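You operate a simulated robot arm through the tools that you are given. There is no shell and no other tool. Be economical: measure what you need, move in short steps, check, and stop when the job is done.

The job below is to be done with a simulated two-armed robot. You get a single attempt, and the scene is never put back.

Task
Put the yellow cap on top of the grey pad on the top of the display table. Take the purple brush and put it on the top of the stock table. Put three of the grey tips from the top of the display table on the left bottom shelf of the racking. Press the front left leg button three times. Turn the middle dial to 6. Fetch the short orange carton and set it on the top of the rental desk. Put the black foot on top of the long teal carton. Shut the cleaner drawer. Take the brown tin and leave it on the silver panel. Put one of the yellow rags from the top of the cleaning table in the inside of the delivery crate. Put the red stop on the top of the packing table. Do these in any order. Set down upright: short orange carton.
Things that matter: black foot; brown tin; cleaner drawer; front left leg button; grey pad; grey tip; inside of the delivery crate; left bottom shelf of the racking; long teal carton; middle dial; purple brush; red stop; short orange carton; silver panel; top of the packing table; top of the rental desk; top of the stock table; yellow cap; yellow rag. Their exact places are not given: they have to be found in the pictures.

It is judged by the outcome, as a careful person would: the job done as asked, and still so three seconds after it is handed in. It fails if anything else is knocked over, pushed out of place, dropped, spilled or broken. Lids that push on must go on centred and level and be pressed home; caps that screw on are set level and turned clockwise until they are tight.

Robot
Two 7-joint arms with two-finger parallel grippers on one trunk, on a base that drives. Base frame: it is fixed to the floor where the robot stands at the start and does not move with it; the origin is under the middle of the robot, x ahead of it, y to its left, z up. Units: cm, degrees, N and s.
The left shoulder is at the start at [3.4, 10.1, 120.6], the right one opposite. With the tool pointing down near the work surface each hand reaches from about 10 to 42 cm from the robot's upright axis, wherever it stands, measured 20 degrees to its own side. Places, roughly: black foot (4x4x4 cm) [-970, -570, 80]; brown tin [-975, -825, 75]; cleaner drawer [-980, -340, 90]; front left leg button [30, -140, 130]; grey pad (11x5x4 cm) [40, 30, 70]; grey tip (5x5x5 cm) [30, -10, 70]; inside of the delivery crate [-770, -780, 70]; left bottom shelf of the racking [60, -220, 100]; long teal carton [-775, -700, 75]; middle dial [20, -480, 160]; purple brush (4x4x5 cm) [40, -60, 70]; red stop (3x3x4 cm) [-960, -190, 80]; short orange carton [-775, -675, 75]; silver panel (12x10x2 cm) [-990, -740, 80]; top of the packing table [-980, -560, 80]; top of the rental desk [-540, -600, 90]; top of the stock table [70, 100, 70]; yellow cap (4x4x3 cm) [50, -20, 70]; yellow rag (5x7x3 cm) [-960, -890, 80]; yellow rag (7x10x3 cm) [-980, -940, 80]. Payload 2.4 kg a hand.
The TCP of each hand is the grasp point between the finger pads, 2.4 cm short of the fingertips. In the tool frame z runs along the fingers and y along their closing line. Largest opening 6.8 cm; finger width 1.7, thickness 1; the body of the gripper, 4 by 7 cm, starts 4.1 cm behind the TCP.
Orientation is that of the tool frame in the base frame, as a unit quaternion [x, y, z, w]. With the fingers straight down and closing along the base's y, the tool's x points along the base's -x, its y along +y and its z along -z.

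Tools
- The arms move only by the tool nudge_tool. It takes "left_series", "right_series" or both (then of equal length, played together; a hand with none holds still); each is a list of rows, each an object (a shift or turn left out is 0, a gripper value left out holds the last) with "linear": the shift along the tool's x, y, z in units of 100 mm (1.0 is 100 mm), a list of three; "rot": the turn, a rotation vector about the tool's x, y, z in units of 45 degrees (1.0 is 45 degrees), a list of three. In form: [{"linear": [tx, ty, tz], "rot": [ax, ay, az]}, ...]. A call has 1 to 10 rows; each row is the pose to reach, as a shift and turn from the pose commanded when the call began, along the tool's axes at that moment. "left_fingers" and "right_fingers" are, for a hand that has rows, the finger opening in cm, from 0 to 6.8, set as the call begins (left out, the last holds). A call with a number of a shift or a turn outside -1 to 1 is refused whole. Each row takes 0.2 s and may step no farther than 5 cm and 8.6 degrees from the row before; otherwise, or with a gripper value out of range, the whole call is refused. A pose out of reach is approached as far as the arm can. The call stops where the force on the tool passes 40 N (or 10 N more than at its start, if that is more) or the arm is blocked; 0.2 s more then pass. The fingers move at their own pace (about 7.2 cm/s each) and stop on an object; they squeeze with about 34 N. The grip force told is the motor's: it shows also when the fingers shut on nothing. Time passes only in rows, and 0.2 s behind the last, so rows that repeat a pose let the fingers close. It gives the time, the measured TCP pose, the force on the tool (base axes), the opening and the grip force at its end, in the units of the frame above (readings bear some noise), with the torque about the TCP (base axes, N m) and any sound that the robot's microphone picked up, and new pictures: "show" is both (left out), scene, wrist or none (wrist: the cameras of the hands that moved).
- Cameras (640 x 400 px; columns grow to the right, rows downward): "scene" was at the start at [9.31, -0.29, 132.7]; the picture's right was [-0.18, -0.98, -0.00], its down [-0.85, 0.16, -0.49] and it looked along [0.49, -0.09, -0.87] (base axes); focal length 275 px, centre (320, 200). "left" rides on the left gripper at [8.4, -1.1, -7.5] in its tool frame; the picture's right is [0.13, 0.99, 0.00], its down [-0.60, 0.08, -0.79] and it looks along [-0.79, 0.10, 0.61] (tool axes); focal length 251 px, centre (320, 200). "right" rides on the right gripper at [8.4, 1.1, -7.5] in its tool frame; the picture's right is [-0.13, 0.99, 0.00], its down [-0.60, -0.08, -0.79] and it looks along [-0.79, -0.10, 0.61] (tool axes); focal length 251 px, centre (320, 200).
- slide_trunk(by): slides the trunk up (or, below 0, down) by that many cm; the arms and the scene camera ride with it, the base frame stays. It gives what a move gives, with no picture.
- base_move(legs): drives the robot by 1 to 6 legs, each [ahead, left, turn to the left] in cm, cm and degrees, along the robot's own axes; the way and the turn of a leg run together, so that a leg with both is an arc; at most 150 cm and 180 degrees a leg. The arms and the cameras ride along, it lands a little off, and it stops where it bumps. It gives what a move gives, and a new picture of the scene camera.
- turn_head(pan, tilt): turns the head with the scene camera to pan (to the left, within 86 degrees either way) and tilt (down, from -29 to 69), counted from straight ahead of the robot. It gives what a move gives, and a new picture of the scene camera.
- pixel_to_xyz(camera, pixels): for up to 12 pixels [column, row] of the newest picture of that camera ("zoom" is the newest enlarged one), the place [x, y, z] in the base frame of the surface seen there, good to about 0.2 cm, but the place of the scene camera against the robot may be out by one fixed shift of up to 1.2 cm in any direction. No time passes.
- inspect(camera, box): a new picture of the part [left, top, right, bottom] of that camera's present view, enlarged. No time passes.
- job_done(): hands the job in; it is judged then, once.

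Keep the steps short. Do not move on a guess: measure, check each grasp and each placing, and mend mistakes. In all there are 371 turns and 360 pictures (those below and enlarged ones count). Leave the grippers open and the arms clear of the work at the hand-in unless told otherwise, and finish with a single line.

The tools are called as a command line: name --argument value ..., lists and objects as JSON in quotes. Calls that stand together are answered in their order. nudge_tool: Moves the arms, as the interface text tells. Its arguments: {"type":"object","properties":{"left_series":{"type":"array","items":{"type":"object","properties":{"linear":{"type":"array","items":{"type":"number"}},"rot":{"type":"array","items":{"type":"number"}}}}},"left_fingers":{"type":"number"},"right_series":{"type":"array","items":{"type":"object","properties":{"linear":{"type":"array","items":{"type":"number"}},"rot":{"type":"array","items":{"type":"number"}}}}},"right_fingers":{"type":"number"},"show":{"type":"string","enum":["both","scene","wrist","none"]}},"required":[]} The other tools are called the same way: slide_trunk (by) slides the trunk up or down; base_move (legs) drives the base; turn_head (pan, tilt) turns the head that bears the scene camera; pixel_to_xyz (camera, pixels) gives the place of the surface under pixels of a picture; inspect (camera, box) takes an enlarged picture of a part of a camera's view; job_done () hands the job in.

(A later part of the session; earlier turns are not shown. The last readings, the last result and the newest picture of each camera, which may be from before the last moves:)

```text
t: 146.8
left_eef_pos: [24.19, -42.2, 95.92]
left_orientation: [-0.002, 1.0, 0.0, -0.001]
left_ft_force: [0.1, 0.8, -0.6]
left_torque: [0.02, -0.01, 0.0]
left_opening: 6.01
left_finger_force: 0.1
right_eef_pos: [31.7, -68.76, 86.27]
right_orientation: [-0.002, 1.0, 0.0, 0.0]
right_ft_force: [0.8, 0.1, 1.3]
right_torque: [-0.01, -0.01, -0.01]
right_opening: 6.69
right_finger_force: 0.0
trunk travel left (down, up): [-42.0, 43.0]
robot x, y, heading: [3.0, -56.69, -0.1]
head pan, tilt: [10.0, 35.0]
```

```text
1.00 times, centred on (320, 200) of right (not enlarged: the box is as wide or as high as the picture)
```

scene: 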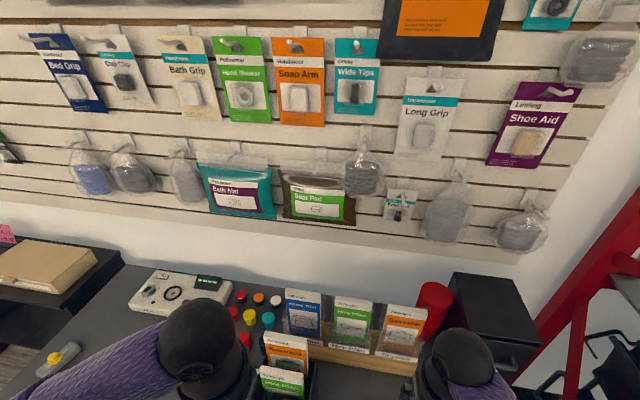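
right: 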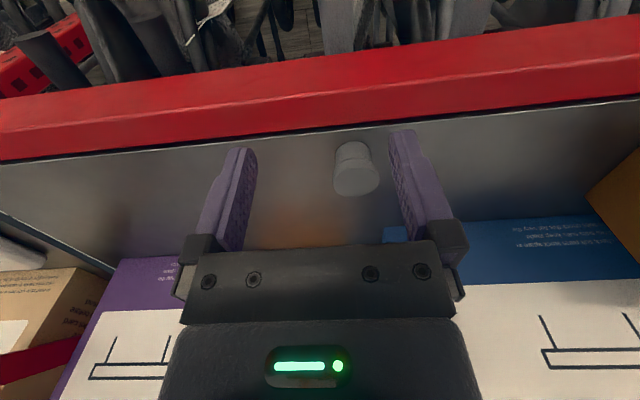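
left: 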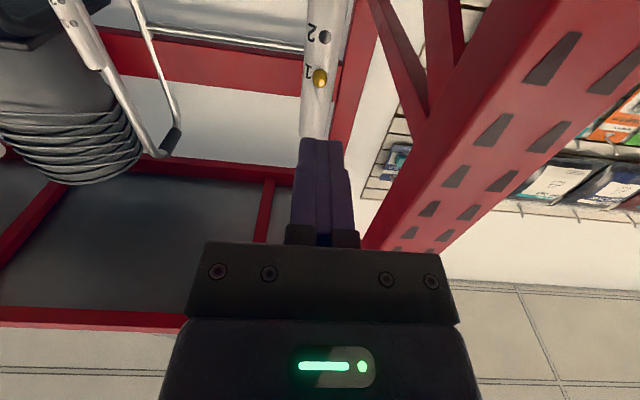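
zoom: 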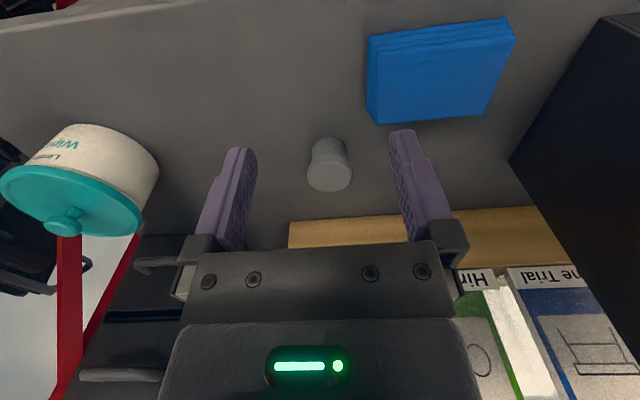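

base_move --legs '[[2.8, 0, 0]]'

nudge_tool --right_series '[{"linear": [-0.2, -0.05, 0.1]}, {"linear": [-0.4, -0.06, 0.4]}, {"linear": [-0.6, -0.06, 0.55]}]' --show "wrist"

```text
t: 147.7
left_eef_pos: [27.11, -42.15, 95.87]
left_orientation: [-0.002, 1.0, 0.001, -0.001]
left_ft_force: [-0.4, 0.5, 0.2]
left_torque: [0.01, 0.02, 0.02]
left_opening: 6.0
left_finger_force: 0.0
right_eef_pos: [34.58, -68.65, 86.22]
right_orientation: [-0.003, 1.0, -0.002, -0.002]
right_ft_force: [0.6, 0.0, -0.6]
right_torque: [0.0, 0.0, -0.01]
right_opening: 6.69
right_finger_force: 0.1
trunk travel left (down, up): [-42.0, 43.0]
robot x, y, heading: [6.03, -57.16, 0.2]
head pan, tilt: [10.0, 35.0]
```

scene: 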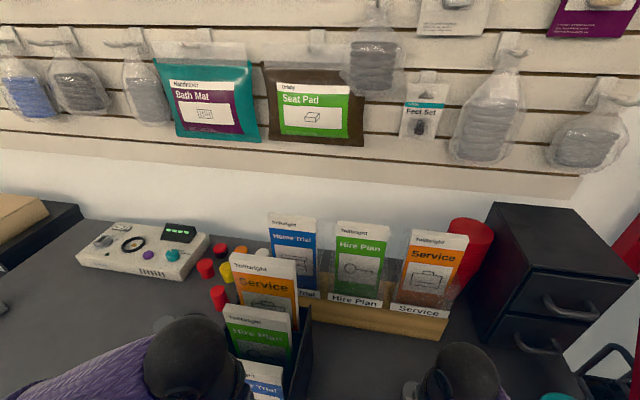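

```text
t: 148.5
left_eef_pos: [27.09, -42.05, 95.94]
left_orientation: [-0.002, 1.0, 0.0, -0.001]
left_ft_force: [-0.6, 0.6, 0.2]
left_torque: [-0.04, -0.01, 0.02]
left_opening: 5.99
left_finger_force: 0.2
right_eef_pos: [40.68, -69.29, 80.49]
right_orientation: [-0.003, 1.0, 0.0, -0.001]
right_ft_force: [-0.1, -0.1, -0.7]
right_torque: [0.0, -0.02, 0.02]
right_opening: 6.72
right_finger_force: 0.0
trunk travel left (down, up): [-42.0, 43.0]
robot x, y, heading: [6.36, -56.84, 0.1]
head pan, tilt: [10.0, 35.0]
```

right: 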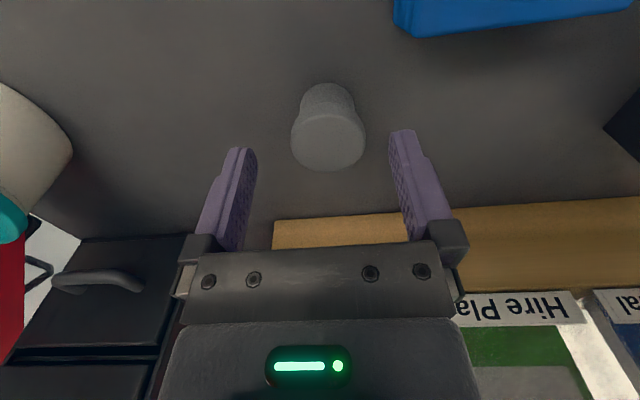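

pixel_to_xyz --camera "right" --pixels '[[328, 142], [293, 135], [364, 133], [328, 169], [328, 113]]'

```text
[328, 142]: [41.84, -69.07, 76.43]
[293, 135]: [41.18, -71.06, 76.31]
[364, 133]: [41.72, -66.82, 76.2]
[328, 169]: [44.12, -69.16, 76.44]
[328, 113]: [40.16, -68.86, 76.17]
```

nudge_tool --right_series '[{"linear": [-0.14, 0.035, 0.1]}, {"linear": [-0.14, 0.035, 0.35]}, {"linear": [-0.14, 0.035, 0.53]}]' --show "none"

nudge_tool --right_series '[{"linear": [0, 0, 0]}, {"linear": [0, 0, 0]}, {"linear": [0, 0, 0]}]' --right_fingers 0 --show "none"

nudge_tool --right_series '[{"linear": [0, 0, -0.3]}, {"linear": [0.1, 0, -0.7]}, {"linear": [0.4, 0, -1.0]}, {"linear": [0.8, 0, -1.0]}, {"linear": [1.0, 0, -1.0]}]' --show "wrist"

```text
t: 149.3
left_eef_pos: [27.18, -42.07, 95.87]
left_orientation: [-0.002, 1.0, 0.0, -0.001]
left_ft_force: [0.9, -0.4, 0.4]
left_torque: [0.03, 0.0, -0.02]
left_opening: 5.99
left_finger_force: 0.1
right_eef_pos: [41.93, -68.98, 75.33]
right_orientation: [-0.003, 1.0, -0.001, -0.002]
right_ft_force: [-0.1, 0.1, 0.1]
right_torque: [0.01, 0.02, 0.02]
right_opening: 6.69
right_finger_force: 0.1
trunk travel left (down, up): [-42.0, 43.0]
robot x, y, heading: [6.21, -56.62, 0.2]
head pan, tilt: [10.0, 35.0]
```

```text
t: 150.1
left_eef_pos: [26.94, -42.2, 95.86]
left_orientation: [-0.002, 1.0, 0.0, -0.001]
left_ft_force: [0.7, -0.2, -0.4]
left_torque: [0.01, 0.01, -0.01]
left_opening: 5.99
left_finger_force: 0.0
right_eef_pos: [41.9, -68.91, 75.39]
right_orientation: [-0.002, 1.0, 0.0, -0.001]
right_ft_force: [0.6, 0.5, -0.4]
right_torque: [-0.01, 0.0, 0.0]
right_opening: 4.52
right_finger_force: 34.1
trunk travel left (down, up): [-42.0, 43.0]
robot x, y, heading: [6.56, -56.74, 0.4]
head pan, tilt: [10.0, 35.0]
```

```text
t: 151.3
left_eef_pos: [27.09, -42.11, 95.8]
left_orientation: [-0.002, 1.0, -0.001, -0.001]
left_ft_force: [-0.4, -0.2, 0.4]
left_torque: [0.02, 0.0, 0.04]
left_opening: 5.99
left_finger_force: 0.1
right_eef_pos: [31.88, -68.91, 85.29]
right_orientation: [-0.003, 1.0, -0.001, -0.001]
right_ft_force: [-0.8, 1.1, 0.1]
right_torque: [0.0, -0.03, 0.0]
right_opening: 4.52
right_finger_force: 34.3
trunk travel left (down, up): [-42.0, 43.0]
robot x, y, heading: [6.41, -56.69, 0.5]
head pan, tilt: [10.0, 35.0]
```

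right: 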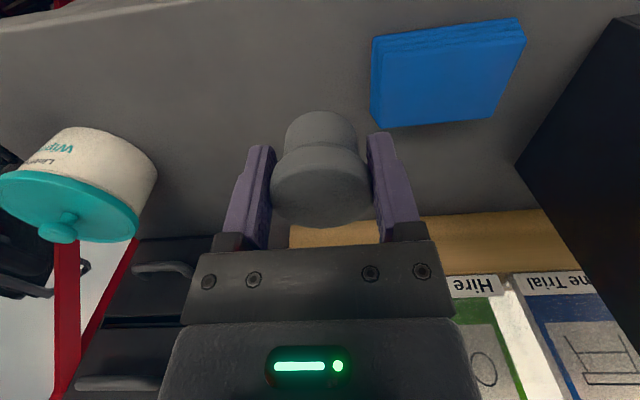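

Third tip held. Back to the shelf: retreat, raise trunk, drive right.

base_move --legs '[[-29, 0, 0], [0, -150, 0], [0, -61, 0]]'

slide_trunk --by 36

base_move --legs '[[16.5, 0, 0]]'

```text
t: 163.4
left_eef_pos: [0.29, -253.75, 96.0]
left_orientation: [-0.008, 1.0, 0.001, 0.0]
left_ft_force: [0.0, -0.1, -0.3]
left_torque: [-0.02, -0.02, 0.02]
left_opening: 6.01
left_finger_force: 0.0
right_eef_pos: [5.52, -280.44, 85.34]
right_orientation: [-0.008, 1.0, -0.001, -0.001]
right_ft_force: [0.0, 0.2, -1.1]
right_torque: [0.0, -0.03, -0.01]
right_opening: 4.53
right_finger_force: 33.5
trunk travel left (down, up): [-42.0, 43.0]
robot x, y, heading: [-20.21, -268.55, 0.8]
head pan, tilt: [10.0, 35.0]
```

scene: 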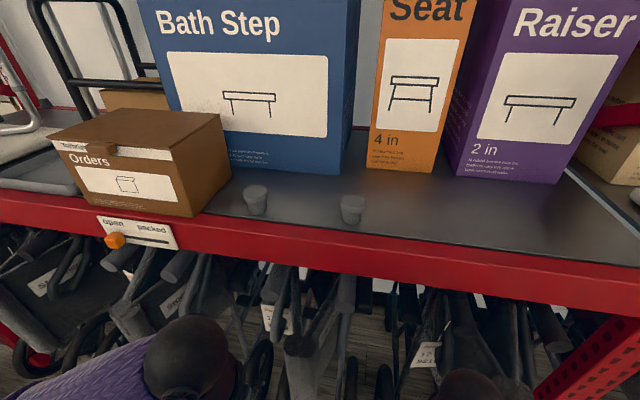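

```text
t: 166.9
left_eef_pos: [0.26, -253.71, 131.94]
left_orientation: [-0.008, 1.0, 0.0, -0.002]
left_ft_force: [0.7, 0.4, -0.6]
left_torque: [0.0, -0.01, 0.0]
left_opening: 6.0
left_finger_force: 0.0
right_eef_pos: [5.6, -280.43, 121.44]
right_orientation: [-0.008, 1.0, 0.0, -0.001]
right_ft_force: [0.3, -0.4, 0.1]
right_torque: [-0.01, 0.0, -0.01]
right_opening: 4.52
right_finger_force: 33.7
trunk travel left (down, up): [-78.0, 7.0]
robot x, y, heading: [-20.12, -268.34, 0.8]
head pan, tilt: [10.0, 35.0]
```

```text
t: 168.3
left_eef_pos: [15.05, -253.39, 131.92]
left_orientation: [-0.008, 1.0, -0.001, -0.001]
left_ft_force: [-1.0, -0.8, -0.3]
left_torque: [0.01, -0.05, 0.02]
left_opening: 6.0
left_finger_force: 0.2
right_eef_pos: [20.28, -280.16, 121.4]
right_orientation: [-0.008, 1.0, -0.002, 0.001]
right_ft_force: [-0.1, -0.2, -0.8]
right_torque: [0.0, 0.01, 0.0]
right_opening: 4.53
right_finger_force: 33.8
trunk travel left (down, up): [-78.0, 7.0]
robot x, y, heading: [-5.62, -268.3, 0.6]
head pan, tilt: [10.0, 35.0]
stopped in leg 1: the robot was blocked; the commanded pose is now the measured one
```

scene: 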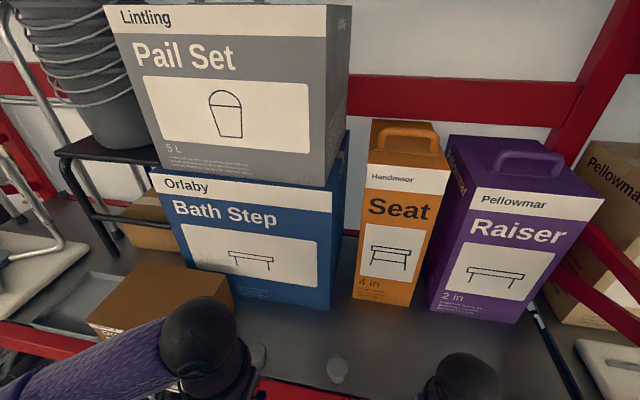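

slide_trunk --by -6

nudge_tool --right_series '[{"linear": [-0.4, 0.0, 0]}, {"linear": [-0.8, 0.05, 0.0]}, {"linear": [-1.0, 0.05, 0.3]}, {"linear": [-1.0, 0.05, 0.5]}]' --show "none"

nudge_tool --right_series '[{"linear": [-0.2, 0.0, 0.1]}, {"linear": [-0.2, 0, 0.3]}, {"linear": [-0.2, 0, 0.38]}]' --show "wrist"

```text
t: 169.3
left_eef_pos: [14.95, -253.47, 125.91]
left_orientation: [-0.008, 1.0, 0.0, -0.001]
left_ft_force: [0.1, 0.3, -0.3]
left_torque: [0.0, 0.0, -0.01]
left_opening: 6.02
left_finger_force: 0.1
right_eef_pos: [20.24, -280.16, 115.45]
right_orientation: [-0.008, 1.0, -0.001, -0.001]
right_ft_force: [-0.3, 0.3, -0.1]
right_torque: [0.0, -0.05, 0.0]
right_opening: 4.55
right_finger_force: 34.4
trunk travel left (down, up): [-72.0, 13.0]
robot x, y, heading: [-5.53, -268.13, 0.8]
head pan, tilt: [10.0, 35.0]
```

```text
t: 170.3
left_eef_pos: [15.17, -253.39, 125.83]
left_orientation: [-0.008, 1.0, 0.001, -0.001]
left_ft_force: [0.4, -0.2, 0.9]
left_torque: [-0.01, -0.01, -0.01]
left_opening: 5.98
left_finger_force: 0.1
right_eef_pos: [30.44, -279.55, 110.4]
right_orientation: [-0.008, 1.0, -0.001, 0.001]
right_ft_force: [0.3, -0.6, 1.0]
right_torque: [-0.01, 0.02, -0.01]
right_opening: 4.54
right_finger_force: 33.9
trunk travel left (down, up): [-72.0, 13.0]
robot x, y, heading: [-5.59, -268.53, 0.7]
head pan, tilt: [10.0, 35.0]
```

```text
t: 171.1
left_eef_pos: [15.17, -253.59, 125.92]
left_orientation: [-0.007, 1.0, 0.0, 0.0]
left_ft_force: [0.6, 0.1, 1.2]
left_torque: [-0.02, 0.0, -0.02]
left_opening: 6.0
left_finger_force: 0.1
right_eef_pos: [32.42, -279.61, 106.56]
right_orientation: [-0.008, 1.0, -0.001, -0.001]
right_ft_force: [0.9, 0.0, 0.6]
right_torque: [-0.01, 0.02, -0.01]
right_opening: 4.53
right_finger_force: 34.1
trunk travel left (down, up): [-72.0, 13.0]
robot x, y, heading: [-5.67, -268.37, 1.0]
head pan, tilt: [10.0, 35.0]
```

right: 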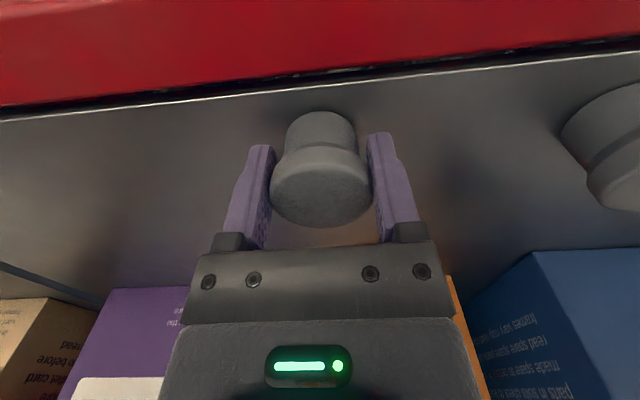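

nudge_tool --right_series '[{"linear": [0, 0, 0.015]}, {"linear": [0, 0, 0.028]}]' --show "none"

nudge_tool --right_series '[{"linear": [0, 0, 0]}, {"linear": [0, 0, 0]}, {"linear": [0, 0, 0]}]' --right_fingers 6.7 --show "none"

nudge_tool --right_series '[{"linear": [0, 0, -0.3]}, {"linear": [0.0, 0, -0.7]}, {"linear": [0.4, 0, -1.0]}, {"linear": [0.8, 0, -1.0]}, {"linear": [1.0, 0, -1.0]}]' --show "wrist"

```text
t: 171.7
left_eef_pos: [14.96, -253.64, 125.94]
left_orientation: [-0.008, 1.0, 0.0, 0.0]
left_ft_force: [-0.4, -0.6, -0.1]
left_torque: [-0.01, 0.02, -0.02]
left_opening: 6.03
left_finger_force: 0.1
right_eef_pos: [32.26, -279.53, 106.39]
right_orientation: [-0.007, 1.0, -0.001, 0.001]
right_ft_force: [-1.9, -2.3, 12.8]
right_torque: [0.04, 0.14, 0.03]
right_opening: 4.52
right_finger_force: 33.9
trunk travel left (down, up): [-72.0, 13.0]
robot x, y, heading: [-5.68, -268.04, 0.9]
head pan, tilt: [10.0, 35.0]
```

```text
t: 172.5
left_eef_pos: [15.14, -253.49, 126.07]
left_orientation: [-0.008, 1.0, 0.0, -0.002]
left_ft_force: [0.5, -0.2, 0.6]
left_torque: [0.01, -0.05, -0.03]
left_opening: 6.01
left_finger_force: 0.1
right_eef_pos: [32.41, -279.66, 106.3]
right_orientation: [-0.007, 1.0, -0.001, -0.002]
right_ft_force: [0.0, -0.4, 0.4]
right_torque: [0.0, 0.02, 0.02]
right_opening: 6.71
right_finger_force: 0.1
trunk travel left (down, up): [-72.0, 13.0]
robot x, y, heading: [-5.79, -268.29, 0.7]
head pan, tilt: [10.0, 35.0]
```

```text
t: 173.7
left_eef_pos: [15.0, -253.45, 125.95]
left_orientation: [-0.008, 1.0, 0.0, 0.0]
left_ft_force: [1.0, -0.8, -0.3]
left_torque: [-0.02, 0.01, 0.04]
left_opening: 5.99
left_finger_force: 0.1
right_eef_pos: [22.3, -279.61, 116.33]
right_orientation: [-0.008, 1.0, -0.001, 0.0]
right_ft_force: [-0.4, 0.1, -0.3]
right_torque: [0.01, 0.0, 0.06]
right_opening: 6.7
right_finger_force: 0.1
trunk travel left (down, up): [-72.0, 13.0]
robot x, y, heading: [-5.34, -268.05, 1.0]
head pan, tilt: [10.0, 35.0]
```

right: 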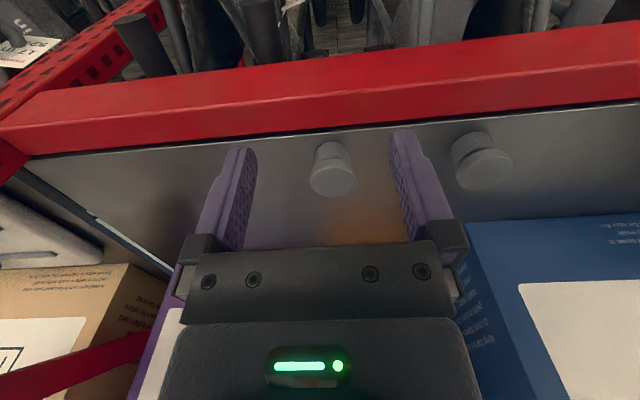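

All three tips stand. Next the middle dial near (20,-480,160). I back out and look along the aisle.

base_move --legs '[[-22, 0, -1], [0, -110, 0]]'

turn_head --pan -55 --tilt 12

```text
t: 180.7
left_eef_pos: [-6.79, -364.21, 125.91]
left_orientation: [-0.002, 1.0, 0.001, -0.001]
left_ft_force: [0.4, -0.8, -1.1]
left_torque: [-0.05, 0.0, -0.03]
left_opening: 6.0
left_finger_force: 0.0
right_eef_pos: [0.28, -390.49, 116.31]
right_orientation: [-0.001, 1.0, -0.001, -0.001]
right_ft_force: [0.2, 0.4, 0.7]
right_torque: [0.01, -0.03, 0.02]
right_opening: 6.72
right_finger_force: 0.0
trunk travel left (down, up): [-72.0, 13.0]
robot x, y, heading: [-27.43, -378.47, 0.4]
head pan, tilt: [10.0, 35.0]
```

scene: 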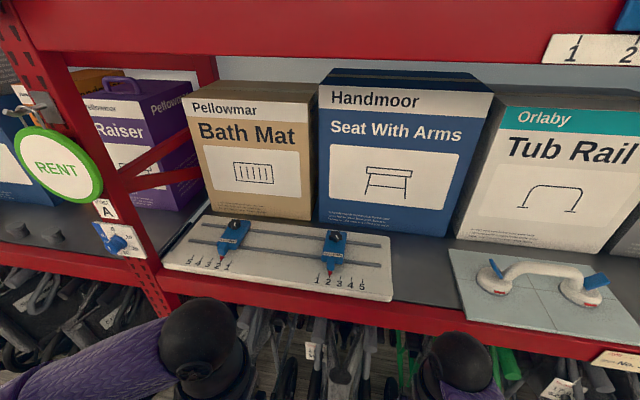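

```text
t: 182.0
left_eef_pos: [-6.8, -364.35, 125.91]
left_orientation: [-0.002, 1.0, 0.0, -0.001]
left_ft_force: [-0.5, 0.4, 0.6]
left_torque: [0.03, 0.02, 0.02]
left_opening: 6.0
left_finger_force: 0.0
right_eef_pos: [0.25, -390.56, 116.41]
right_orientation: [-0.001, 1.0, 0.0, 0.0]
right_ft_force: [-0.1, 0.8, 0.3]
right_torque: [-0.01, -0.03, 0.01]
right_opening: 6.7
right_finger_force: 0.1
trunk travel left (down, up): [-72.0, 13.0]
robot x, y, heading: [-27.42, -378.59, -0.2]
head pan, tilt: [-55.0, 12.0]
```

scene: 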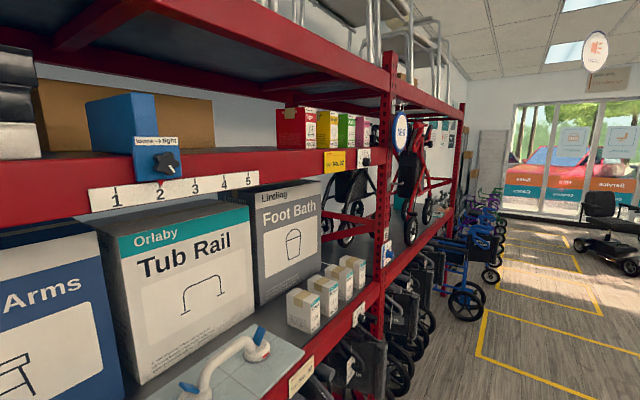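

inspect --camera "scene" --box '[300, 80, 460, 180]'

pixel_to_xyz --camera "scene" --pixels '[[165, 162], [365, 157], [387, 250], [450, 160], [465, 300], [420, 330]]'

```text
4.00 times, centred on (380, 130) of scene
```

zoom: 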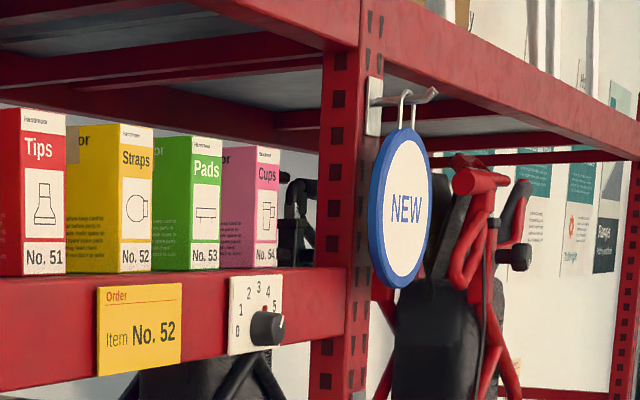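

```text
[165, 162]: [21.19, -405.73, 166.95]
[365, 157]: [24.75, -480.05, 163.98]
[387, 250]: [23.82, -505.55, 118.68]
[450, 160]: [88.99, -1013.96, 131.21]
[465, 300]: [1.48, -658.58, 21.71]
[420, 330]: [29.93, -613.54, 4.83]
```

The dial with scale 0–6 is at (24.7,-480,164). I drive right 108 cm to use the left hand and look at it.

base_move --legs '[[0, -108, 0]]'

turn_head --pan 12 --tilt 0

inspect --camera "scene" --box '[220, 120, 420, 245]'

```text
t: 187.6
left_eef_pos: [-6.39, -472.61, 125.97]
left_orientation: [-0.003, 1.0, 0.001, 0.0]
left_ft_force: [-0.4, -0.5, 1.1]
left_torque: [0.0, -0.01, 0.0]
left_opening: 5.96
left_finger_force: 0.1
right_eef_pos: [0.7, -498.98, 116.39]
right_orientation: [-0.003, 1.0, -0.001, -0.001]
right_ft_force: [0.2, 0.2, -0.1]
right_torque: [0.01, 0.03, 0.0]
right_opening: 6.71
right_finger_force: 0.1
trunk travel left (down, up): [-72.0, 13.0]
robot x, y, heading: [-26.71, -487.3, 0.3]
head pan, tilt: [-55.0, 12.0]
```

scene: 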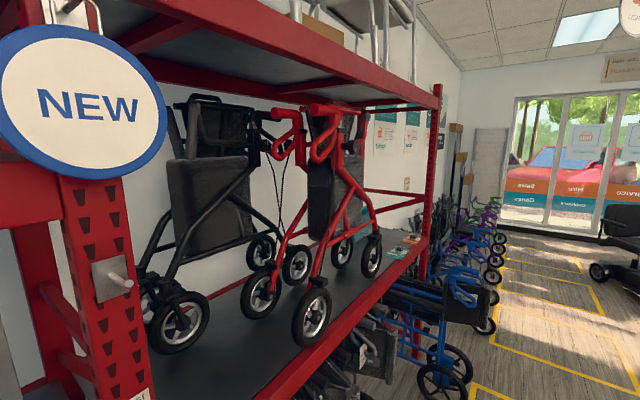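

```text
t: 188.9
left_eef_pos: [-6.3, -472.53, 125.87]
left_orientation: [-0.004, 1.0, 0.0, -0.001]
left_ft_force: [-0.4, -0.3, -0.1]
left_torque: [0.02, -0.02, 0.02]
left_opening: 5.98
left_finger_force: 0.0
right_eef_pos: [0.82, -498.88, 116.25]
right_orientation: [-0.004, 1.0, 0.0, 0.0]
right_ft_force: [0.4, 0.5, -0.3]
right_torque: [-0.02, -0.01, -0.01]
right_opening: 6.7
right_finger_force: 0.0
trunk travel left (down, up): [-72.0, 13.0]
robot x, y, heading: [-27.25, -486.98, 0.3]
head pan, tilt: [12.0, 0.0]
```

scene: 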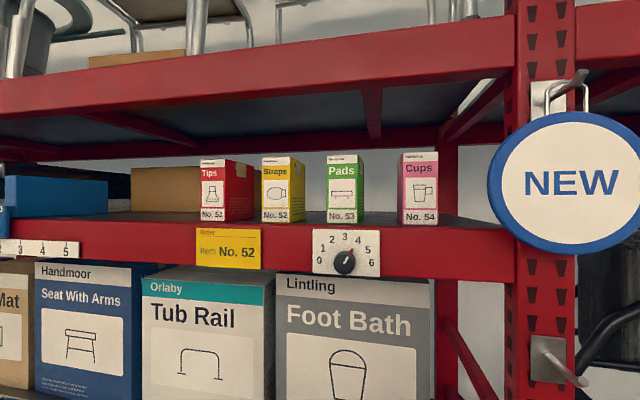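

```text
3.20 times, centred on (320, 182) of scene
```

zoom: 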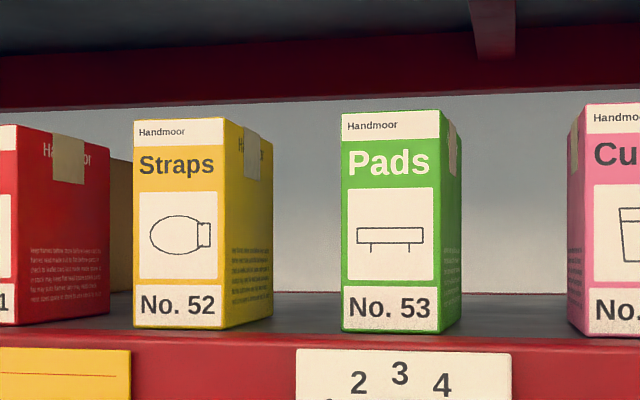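

inspect --camera "scene" --box '[296, 222, 396, 284]'

pixel_to_xyz --camera "scene" --pixels '[[345, 262], [335, 262], [355, 262], [345, 272], [320, 262], [372, 262], [320, 235], [378, 272], [500, 190], [560, 365]]'

```text
6.40 times, centred on (346, 253) of scene
```

zoom: 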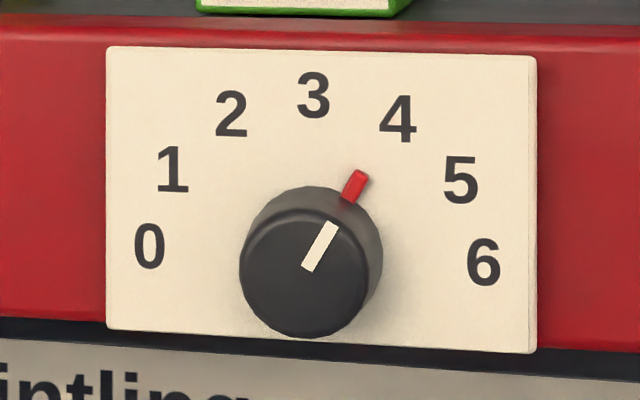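

```text
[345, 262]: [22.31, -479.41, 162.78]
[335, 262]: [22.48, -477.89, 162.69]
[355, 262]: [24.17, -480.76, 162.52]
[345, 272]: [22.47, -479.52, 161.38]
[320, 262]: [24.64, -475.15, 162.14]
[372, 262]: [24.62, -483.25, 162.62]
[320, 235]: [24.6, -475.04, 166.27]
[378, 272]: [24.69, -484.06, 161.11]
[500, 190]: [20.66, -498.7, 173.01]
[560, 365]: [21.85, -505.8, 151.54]
```

The knob points at 4 and is centred (23.4,-479.4,162.3); it must turn 60° clockwise to 6. I swing the left hand to point forward while raising it.

slide_trunk --by 12

nudge_tool --left_series '[{"linear": [-0.1, 0, -0.2], "rot": [0, -0.17, 0]}, {"linear": [-0.2, -0.1, -0.4], "rot": [0, -0.34, 0]}, {"linear": [-0.3, -0.2, -0.6], "rot": [0, -0.51, 0]}, {"linear": [-0.35, -0.3, -0.8], "rot": [0, -0.68, 0]}, {"linear": [-0.4, -0.3, -0.9], "rot": [0, -0.85, 0]}, {"linear": [-0.4, -0.3, -1.0], "rot": [0, -1.0, 0]}]' --left_fingers 5 --show "none"

nudge_tool --left_series '[{"linear": [-0.2, 0, 0.0], "rot": [0, -0.17, 0]}, {"linear": [-0.4, -0.1, -0.0], "rot": [0, -0.34, 0]}, {"linear": [-0.6, -0.2, -0.05], "rot": [0, -0.51, 0]}, {"linear": [-0.8, -0.3, -0.1], "rot": [0, -0.68, 0]}, {"linear": [-0.9, -0.38, -0.14], "rot": [0, -0.85, 0]}, {"linear": [-0.99, -0.38, -0.14], "rot": [0, -1.0, 0]}]' --show "wrist"

```text
t: 190.4
left_eef_pos: [-6.28, -472.6, 137.97]
left_orientation: [-0.003, 1.0, 0.0, -0.001]
left_ft_force: [-0.4, 0.2, -0.2]
left_torque: [-0.03, -0.01, -0.04]
left_opening: 6.01
left_finger_force: 0.0
right_eef_pos: [0.83, -498.8, 128.27]
right_orientation: [-0.003, 1.0, 0.0, 0.0]
right_ft_force: [0.0, -0.2, -0.4]
right_torque: [0.0, 0.01, 0.01]
right_opening: 6.69
right_finger_force: 0.1
trunk travel left (down, up): [-84.0, 1.0]
robot x, y, heading: [-27.04, -487.29, 0.4]
head pan, tilt: [12.0, 0.0]
```

```text
t: 191.8
left_eef_pos: [3.87, -478.68, 146.6]
left_orientation: [-0.003, 0.924, 0.002, 0.382]
left_ft_force: [0.0, -0.2, 0.6]
left_torque: [0.0, 0.02, -0.01]
left_opening: 4.98
left_finger_force: 0.1
left hand out of reach, approached as far as the arm can: row 1, 2, 3, 4, 5, 6
right_eef_pos: [0.86, -498.82, 128.43]
right_orientation: [-0.004, 1.0, 0.0, -0.001]
right_ft_force: [0.4, -0.5, 0.2]
right_torque: [0.02, -0.01, -0.01]
right_opening: 6.7
right_finger_force: 0.0
trunk travel left (down, up): [-84.0, 1.0]
robot x, y, heading: [-27.04, -487.16, 0.3]
head pan, tilt: [12.0, 0.0]
```

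```text
t: 193.2
left_eef_pos: [9.9, -482.18, 154.65]
left_orientation: [-0.002, 0.707, 0.004, 0.707]
left_ft_force: [-0.6, 0.3, 0.2]
left_torque: [-0.03, 0.01, -0.01]
left_opening: 5.0
left_finger_force: 0.0
right_eef_pos: [0.79, -498.74, 128.38]
right_orientation: [-0.003, 1.0, -0.001, 0.0]
right_ft_force: [-0.1, -0.7, -0.6]
right_torque: [0.01, 0.0, 0.0]
right_opening: 6.72
right_finger_force: 0.0
trunk travel left (down, up): [-84.0, 1.0]
robot x, y, heading: [-26.83, -487.22, 0.5]
head pan, tilt: [12.0, 0.0]
```

left: 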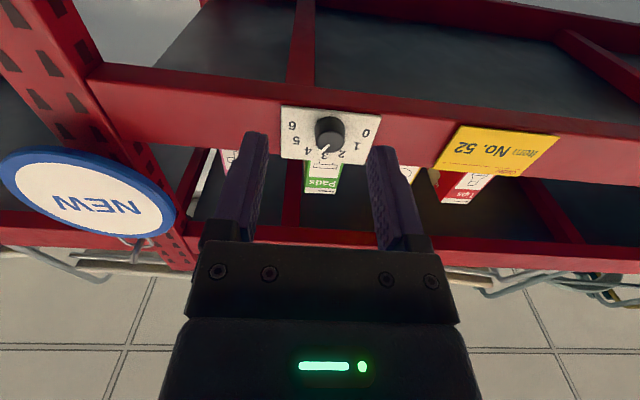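

Hand is horizontal. I raise 7.7, shift left 2.8, and pre-rotate −30° about the approach axis.

nudge_tool --left_series '[{"linear": [-0.2, 0.1, 0], "rot": [0, 0, -0.17]}, {"linear": [-0.4, 0.2, 0], "rot": [0, 0, -0.34]}, {"linear": [-0.6, 0.28, 0], "rot": [0, 0, -0.51]}, {"linear": [-0.77, 0.28, 0], "rot": [0, 0, -0.667]}]' --show "wrist"

```text
t: 194.2
left_eef_pos: [9.8, -479.4, 162.37]
left_orientation: [-0.186, 0.682, -0.182, 0.683]
left_ft_force: [0.9, 0.2, 0.4]
left_torque: [-0.01, -0.03, 0.0]
left_opening: 4.99
left_finger_force: 0.0
right_eef_pos: [0.85, -498.89, 128.28]
right_orientation: [-0.004, 1.0, -0.001, -0.001]
right_ft_force: [0.0, -0.3, 0.7]
right_torque: [0.03, -0.02, 0.01]
right_opening: 6.72
right_finger_force: 0.1
trunk travel left (down, up): [-84.0, 1.0]
robot x, y, heading: [-27.05, -487.13, 0.4]
head pan, tilt: [12.0, 0.0]
```

left: 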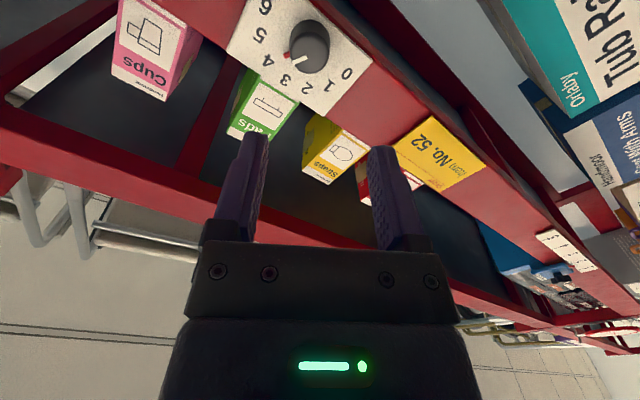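

inspect --camera "left" --box '[240, 0, 400, 100]'

pixel_to_xyz --camera "left" --pixels '[[313, 48], [300, 55], [327, 48], [310, 66], [315, 30], [270, 40]]'

```text
4.00 times, centred on (320, 50) of left
```

zoom: 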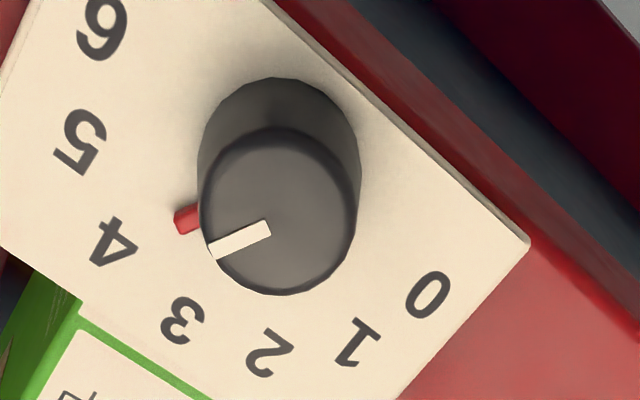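

```text
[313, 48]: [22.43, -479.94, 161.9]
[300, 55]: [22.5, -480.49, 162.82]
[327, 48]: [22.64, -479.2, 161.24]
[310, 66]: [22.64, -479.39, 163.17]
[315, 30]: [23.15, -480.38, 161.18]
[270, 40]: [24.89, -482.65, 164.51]
```

Knob axis by the wrist camera: (y -479.85, z 162.35). I correct by 0.45 cm and approach 9 cm.

nudge_tool --left_series '[{"linear": [0.022, -0.039, 0.3]}, {"linear": [0.022, -0.039, 0.6]}, {"linear": [0.022, -0.039, 0.9]}]' --show "wrist"

inspect --camera "left" --box '[240, 60, 400, 160]'

```text
t: 195.1
left_eef_pos: [18.95, -479.76, 162.39]
left_orientation: [-0.186, 0.683, -0.18, 0.683]
left_ft_force: [0.0, 0.2, 1.0]
left_torque: [0.01, -0.01, -0.03]
left_opening: 5.02
left_finger_force: 0.1
right_eef_pos: [0.79, -498.84, 128.38]
right_orientation: [-0.003, 1.0, -0.001, 0.0]
right_ft_force: [0.3, 0.1, -0.1]
right_torque: [0.03, 0.01, -0.02]
right_opening: 6.71
right_finger_force: 0.1
trunk travel left (down, up): [-84.0, 1.0]
robot x, y, heading: [-26.96, -487.18, 0.2]
head pan, tilt: [12.0, 0.0]
```

left: 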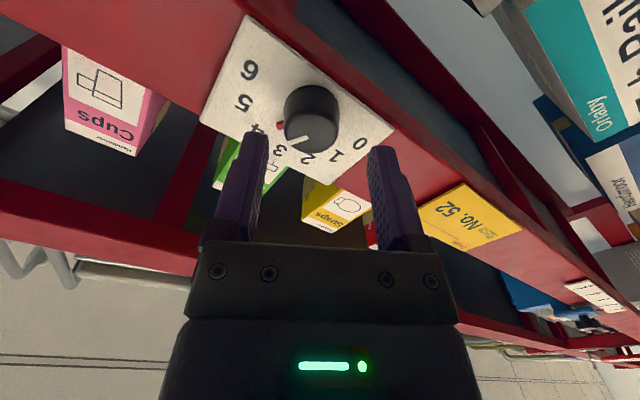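

```text
4.00 times, centred on (320, 110) of left
```

zoom: 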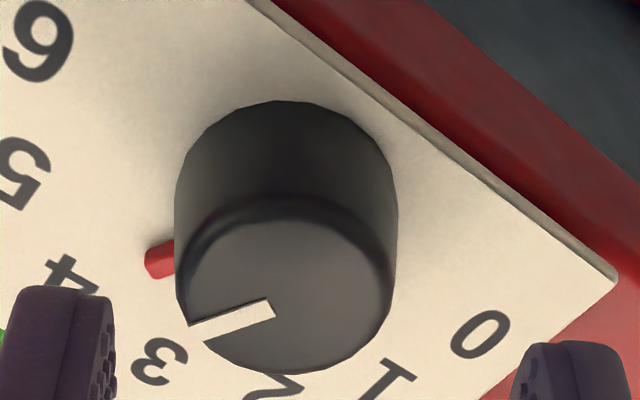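

The knob is 0.45 cm off toward −y' and the red pointer could foul a finger at this angle; I rotate back to neutral and correct the offset.

nudge_tool --left_series '[{"linear": [0, -0.02, 0], "rot": [0, 0, 0.16]}, {"linear": [0, -0.045, 0], "rot": [0, 0, 0.32]}, {"linear": [0, -0.045, 0], "rot": [0, 0, 0.48]}, {"linear": [0, -0.045, 0], "rot": [0, 0, 0.6]}]' --show "wrist"

inspect --camera "left" --box '[240, 60, 400, 160]'

```text
t: 196.1
left_eef_pos: [18.82, -480.13, 162.51]
left_orientation: [-0.02, 0.707, -0.016, 0.706]
left_ft_force: [0.7, -0.2, -0.1]
left_torque: [0.02, -0.01, 0.0]
left_opening: 5.01
left_finger_force: 0.0
right_eef_pos: [0.8, -498.81, 128.35]
right_orientation: [-0.004, 1.0, -0.001, 0.0]
right_ft_force: [0.7, 0.0, -0.2]
right_torque: [0.0, 0.0, 0.01]
right_opening: 6.71
right_finger_force: 0.1
trunk travel left (down, up): [-84.0, 1.0]
robot x, y, heading: [-27.25, -487.15, 0.5]
head pan, tilt: [12.0, 0.0]
```

left: 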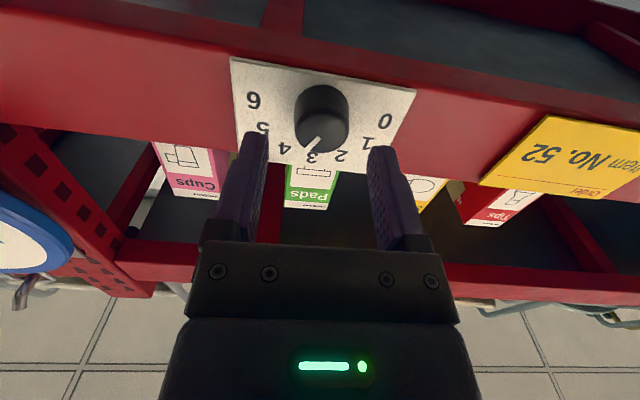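

```text
4.00 times, centred on (320, 110) of left
```

zoom: 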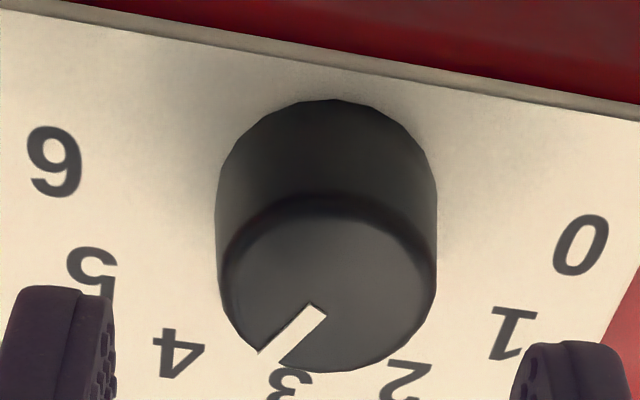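

Aligned. Advance 2.9 cm and close on the knob.

nudge_tool --left_series '[{"linear": [0, 0.012, 0.15]}, {"linear": [0, 0.012, 0.28]}]' --show "none"

nudge_tool --left_series '[{"linear": [0, 0, 0]}, {"linear": [0, 0, 0]}, {"linear": [0, 0, 0]}]' --left_fingers 0 --show "wrist"

```text
t: 196.7
left_eef_pos: [21.64, -480.01, 162.53]
left_orientation: [-0.021, 0.707, -0.016, 0.706]
left_ft_force: [-0.7, -0.2, -0.1]
left_torque: [-0.04, -0.02, 0.0]
left_opening: 5.01
left_finger_force: 0.1
right_eef_pos: [0.72, -498.79, 128.32]
right_orientation: [-0.004, 1.0, -0.001, -0.001]
right_ft_force: [-1.2, -0.1, -0.3]
right_torque: [-0.02, 0.03, 0.01]
right_opening: 6.71
right_finger_force: 0.0
trunk travel left (down, up): [-84.0, 1.0]
robot x, y, heading: [-26.88, -487.32, 0.3]
head pan, tilt: [12.0, 0.0]
```

```text
t: 197.4
left_eef_pos: [21.62, -480.07, 162.5]
left_orientation: [-0.021, 0.707, -0.016, 0.707]
left_ft_force: [0.5, 0.4, 1.1]
left_torque: [0.02, 0.13, -0.54]
left_opening: 3.13
left_finger_force: 44.9
right_eef_pos: [0.78, -498.76, 128.36]
right_orientation: [-0.003, 1.0, -0.001, -0.001]
right_ft_force: [-0.4, -0.3, 0.1]
right_torque: [0.01, 0.01, 0.02]
right_opening: 6.69
right_finger_force: 0.1
trunk travel left (down, up): [-84.0, 1.0]
robot x, y, heading: [-26.97, -486.97, 0.2]
head pan, tilt: [12.0, 0.0]
```

left: 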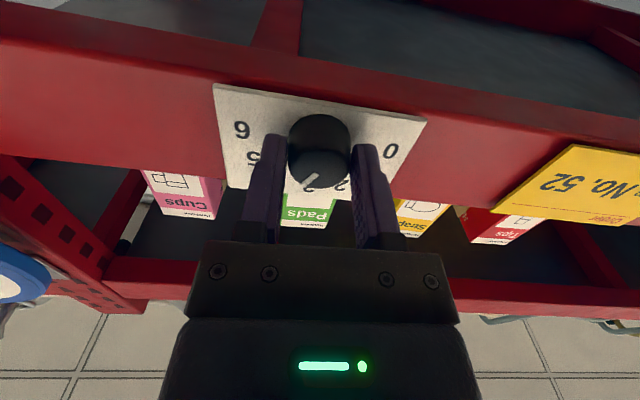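

Knob gripped. I turn it clockwise: first 45°.

nudge_tool --left_series '[{"rot": [0, 0, 0.17]}, {"rot": [0, 0, 0.34]}, {"rot": [0, 0, 0.51]}, {"rot": [0, 0, 0.68]}, {"rot": [0, 0, 0.85]}, {"rot": [0, 0, 1.0]}]' --show "wrist"

inspect --camera "scene" --box '[296, 222, 396, 284]'

```text
t: 198.8
left_eef_pos: [21.68, -479.87, 162.57]
left_orientation: [0.25, 0.661, 0.256, 0.659]
left_ft_force: [1.0, 4.3, 7.7]
left_torque: [-0.02, -0.19, -0.53]
left_opening: 3.11
left_finger_force: 44.6
right_eef_pos: [0.8, -498.58, 128.28]
right_orientation: [-0.004, 1.0, 0.0, 0.0]
right_ft_force: [-0.5, 0.5, 0.1]
right_torque: [0.0, 0.0, 0.03]
right_opening: 6.7
right_finger_force: 0.1
trunk travel left (down, up): [-84.0, 1.0]
robot x, y, heading: [-26.75, -487.17, 0.5]
head pan, tilt: [12.0, 0.0]
```

left: 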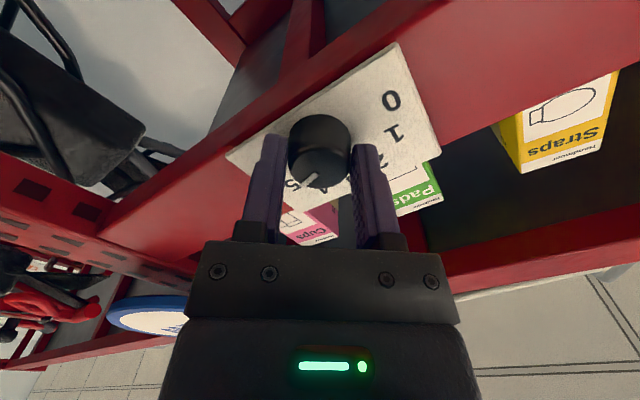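

```text
6.40 times, centred on (346, 253) of scene
```

zoom: 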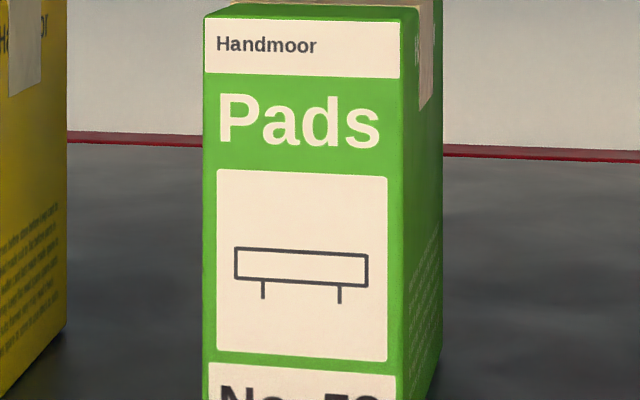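

The knob turned along. Another 15.5°, then release and back off a little to read it.

nudge_tool --left_series '[{"rot": [0, 0, 0.17]}, {"rot": [0, 0, 0.345]}, {"rot": [0, 0, 0.345]}]' --show "none"

nudge_tool --left_series '[{"linear": [0, 0, 0]}, {"linear": [0, 0, 0]}, {"linear": [0, 0, 0]}]' --left_fingers 5 --show "none"

nudge_tool --left_series '[{"linear": [0, 0, -0.2]}, {"linear": [0, 0, -0.5]}, {"linear": [0, 0, -0.9]}]' --show "wrist"

turn_head --pan 12 --tilt 10

```text
t: 199.7
left_eef_pos: [21.67, -479.8, 162.62]
left_orientation: [0.337, 0.621, 0.343, 0.619]
left_ft_force: [5.2, 5.6, 18.0]
left_torque: [-0.22, -0.11, -0.52]
left_opening: 3.12
left_finger_force: 44.6
right_eef_pos: [0.75, -498.69, 128.35]
right_orientation: [-0.003, 1.0, -0.001, 0.0]
right_ft_force: [-0.5, -0.2, 0.7]
right_torque: [-0.02, -0.01, 0.02]
right_opening: 6.68
right_finger_force: 0.1
trunk travel left (down, up): [-84.0, 1.0]
robot x, y, heading: [-27.27, -487.2, 0.3]
head pan, tilt: [12.0, 0.0]
```

```text
t: 200.4
left_eef_pos: [21.77, -480.0, 162.57]
left_orientation: [0.338, 0.622, 0.342, 0.618]
left_ft_force: [0.0, -0.2, -0.1]
left_torque: [0.0, 0.0, -0.02]
left_opening: 5.0
left_finger_force: 0.1
right_eef_pos: [0.7, -498.73, 128.28]
right_orientation: [-0.003, 1.0, -0.001, -0.001]
right_ft_force: [-0.7, 0.2, 0.4]
right_torque: [-0.06, 0.01, 0.0]
right_opening: 6.69
right_finger_force: 0.1
trunk travel left (down, up): [-84.0, 1.0]
robot x, y, heading: [-27.41, -487.03, 0.3]
head pan, tilt: [12.0, 0.0]
```

```text
t: 201.2
left_eef_pos: [12.52, -480.11, 162.46]
left_orientation: [0.339, 0.621, 0.343, 0.618]
left_ft_force: [1.0, 0.3, 0.7]
left_torque: [0.01, 0.02, -0.01]
left_opening: 4.98
left_finger_force: 0.1
right_eef_pos: [0.65, -498.85, 128.29]
right_orientation: [-0.004, 1.0, 0.0, 0.0]
right_ft_force: [0.8, -0.3, 1.1]
right_torque: [0.04, -0.02, -0.05]
right_opening: 6.69
right_finger_force: 0.1
trunk travel left (down, up): [-84.0, 1.0]
robot x, y, heading: [-27.04, -487.4, 0.2]
head pan, tilt: [12.0, 0.0]
```

left: 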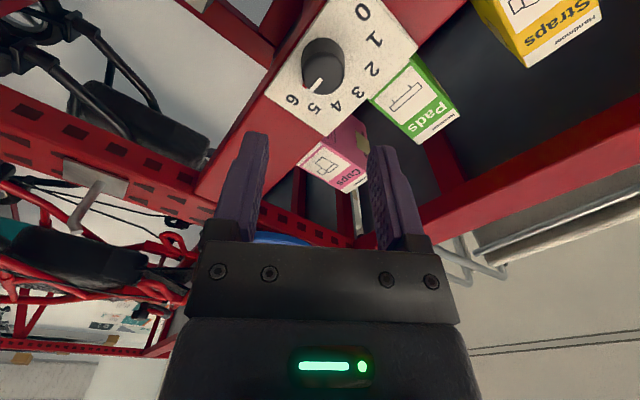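

```text
t: 202.0
left_eef_pos: [12.69, -480.03, 162.28]
left_orientation: [0.339, 0.621, 0.342, 0.618]
left_ft_force: [-0.4, 0.2, 0.9]
left_torque: [0.01, 0.01, 0.0]
left_opening: 4.99
left_finger_force: 0.1
right_eef_pos: [0.91, -498.78, 128.37]
right_orientation: [-0.003, 1.0, 0.0, -0.001]
right_ft_force: [1.0, 1.1, -0.7]
right_torque: [-0.01, 0.01, 0.05]
right_opening: 6.66
right_finger_force: 0.1
trunk travel left (down, up): [-84.0, 1.0]
robot x, y, heading: [-27.05, -487.1, 0.2]
head pan, tilt: [12.0, 10.0]
```

scene: 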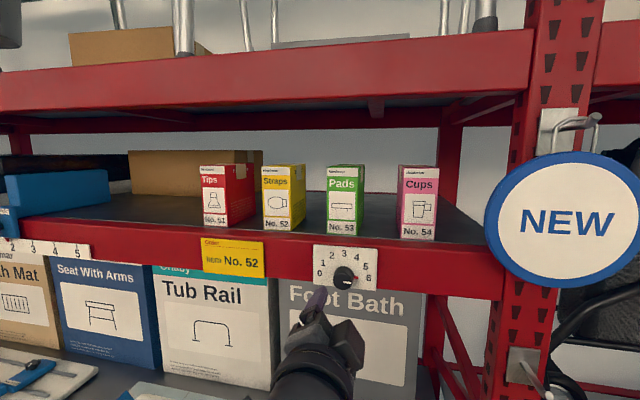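

inspect --camera "scene" --box '[306, 238, 386, 298]'

inspect --camera "left" --box '[256, 0, 416, 130]'

```text
6.67 times, centred on (346, 268) of scene
```

zoom: 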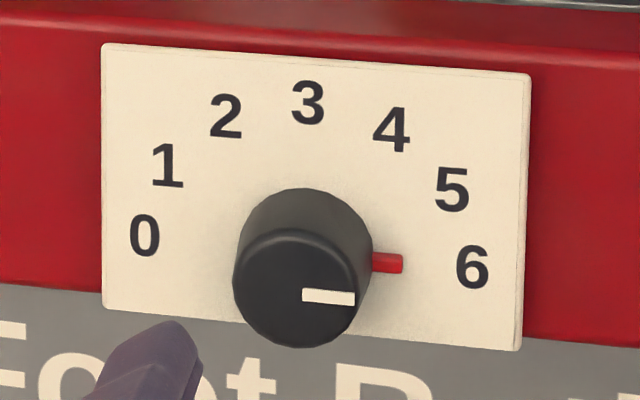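

```text
3.08 times, centred on (336, 65) of left
```

zoom: 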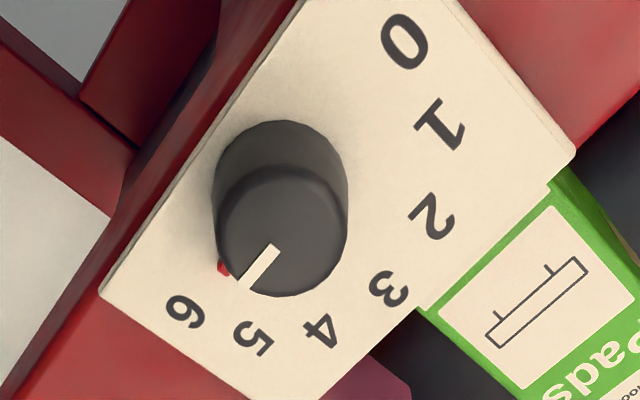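

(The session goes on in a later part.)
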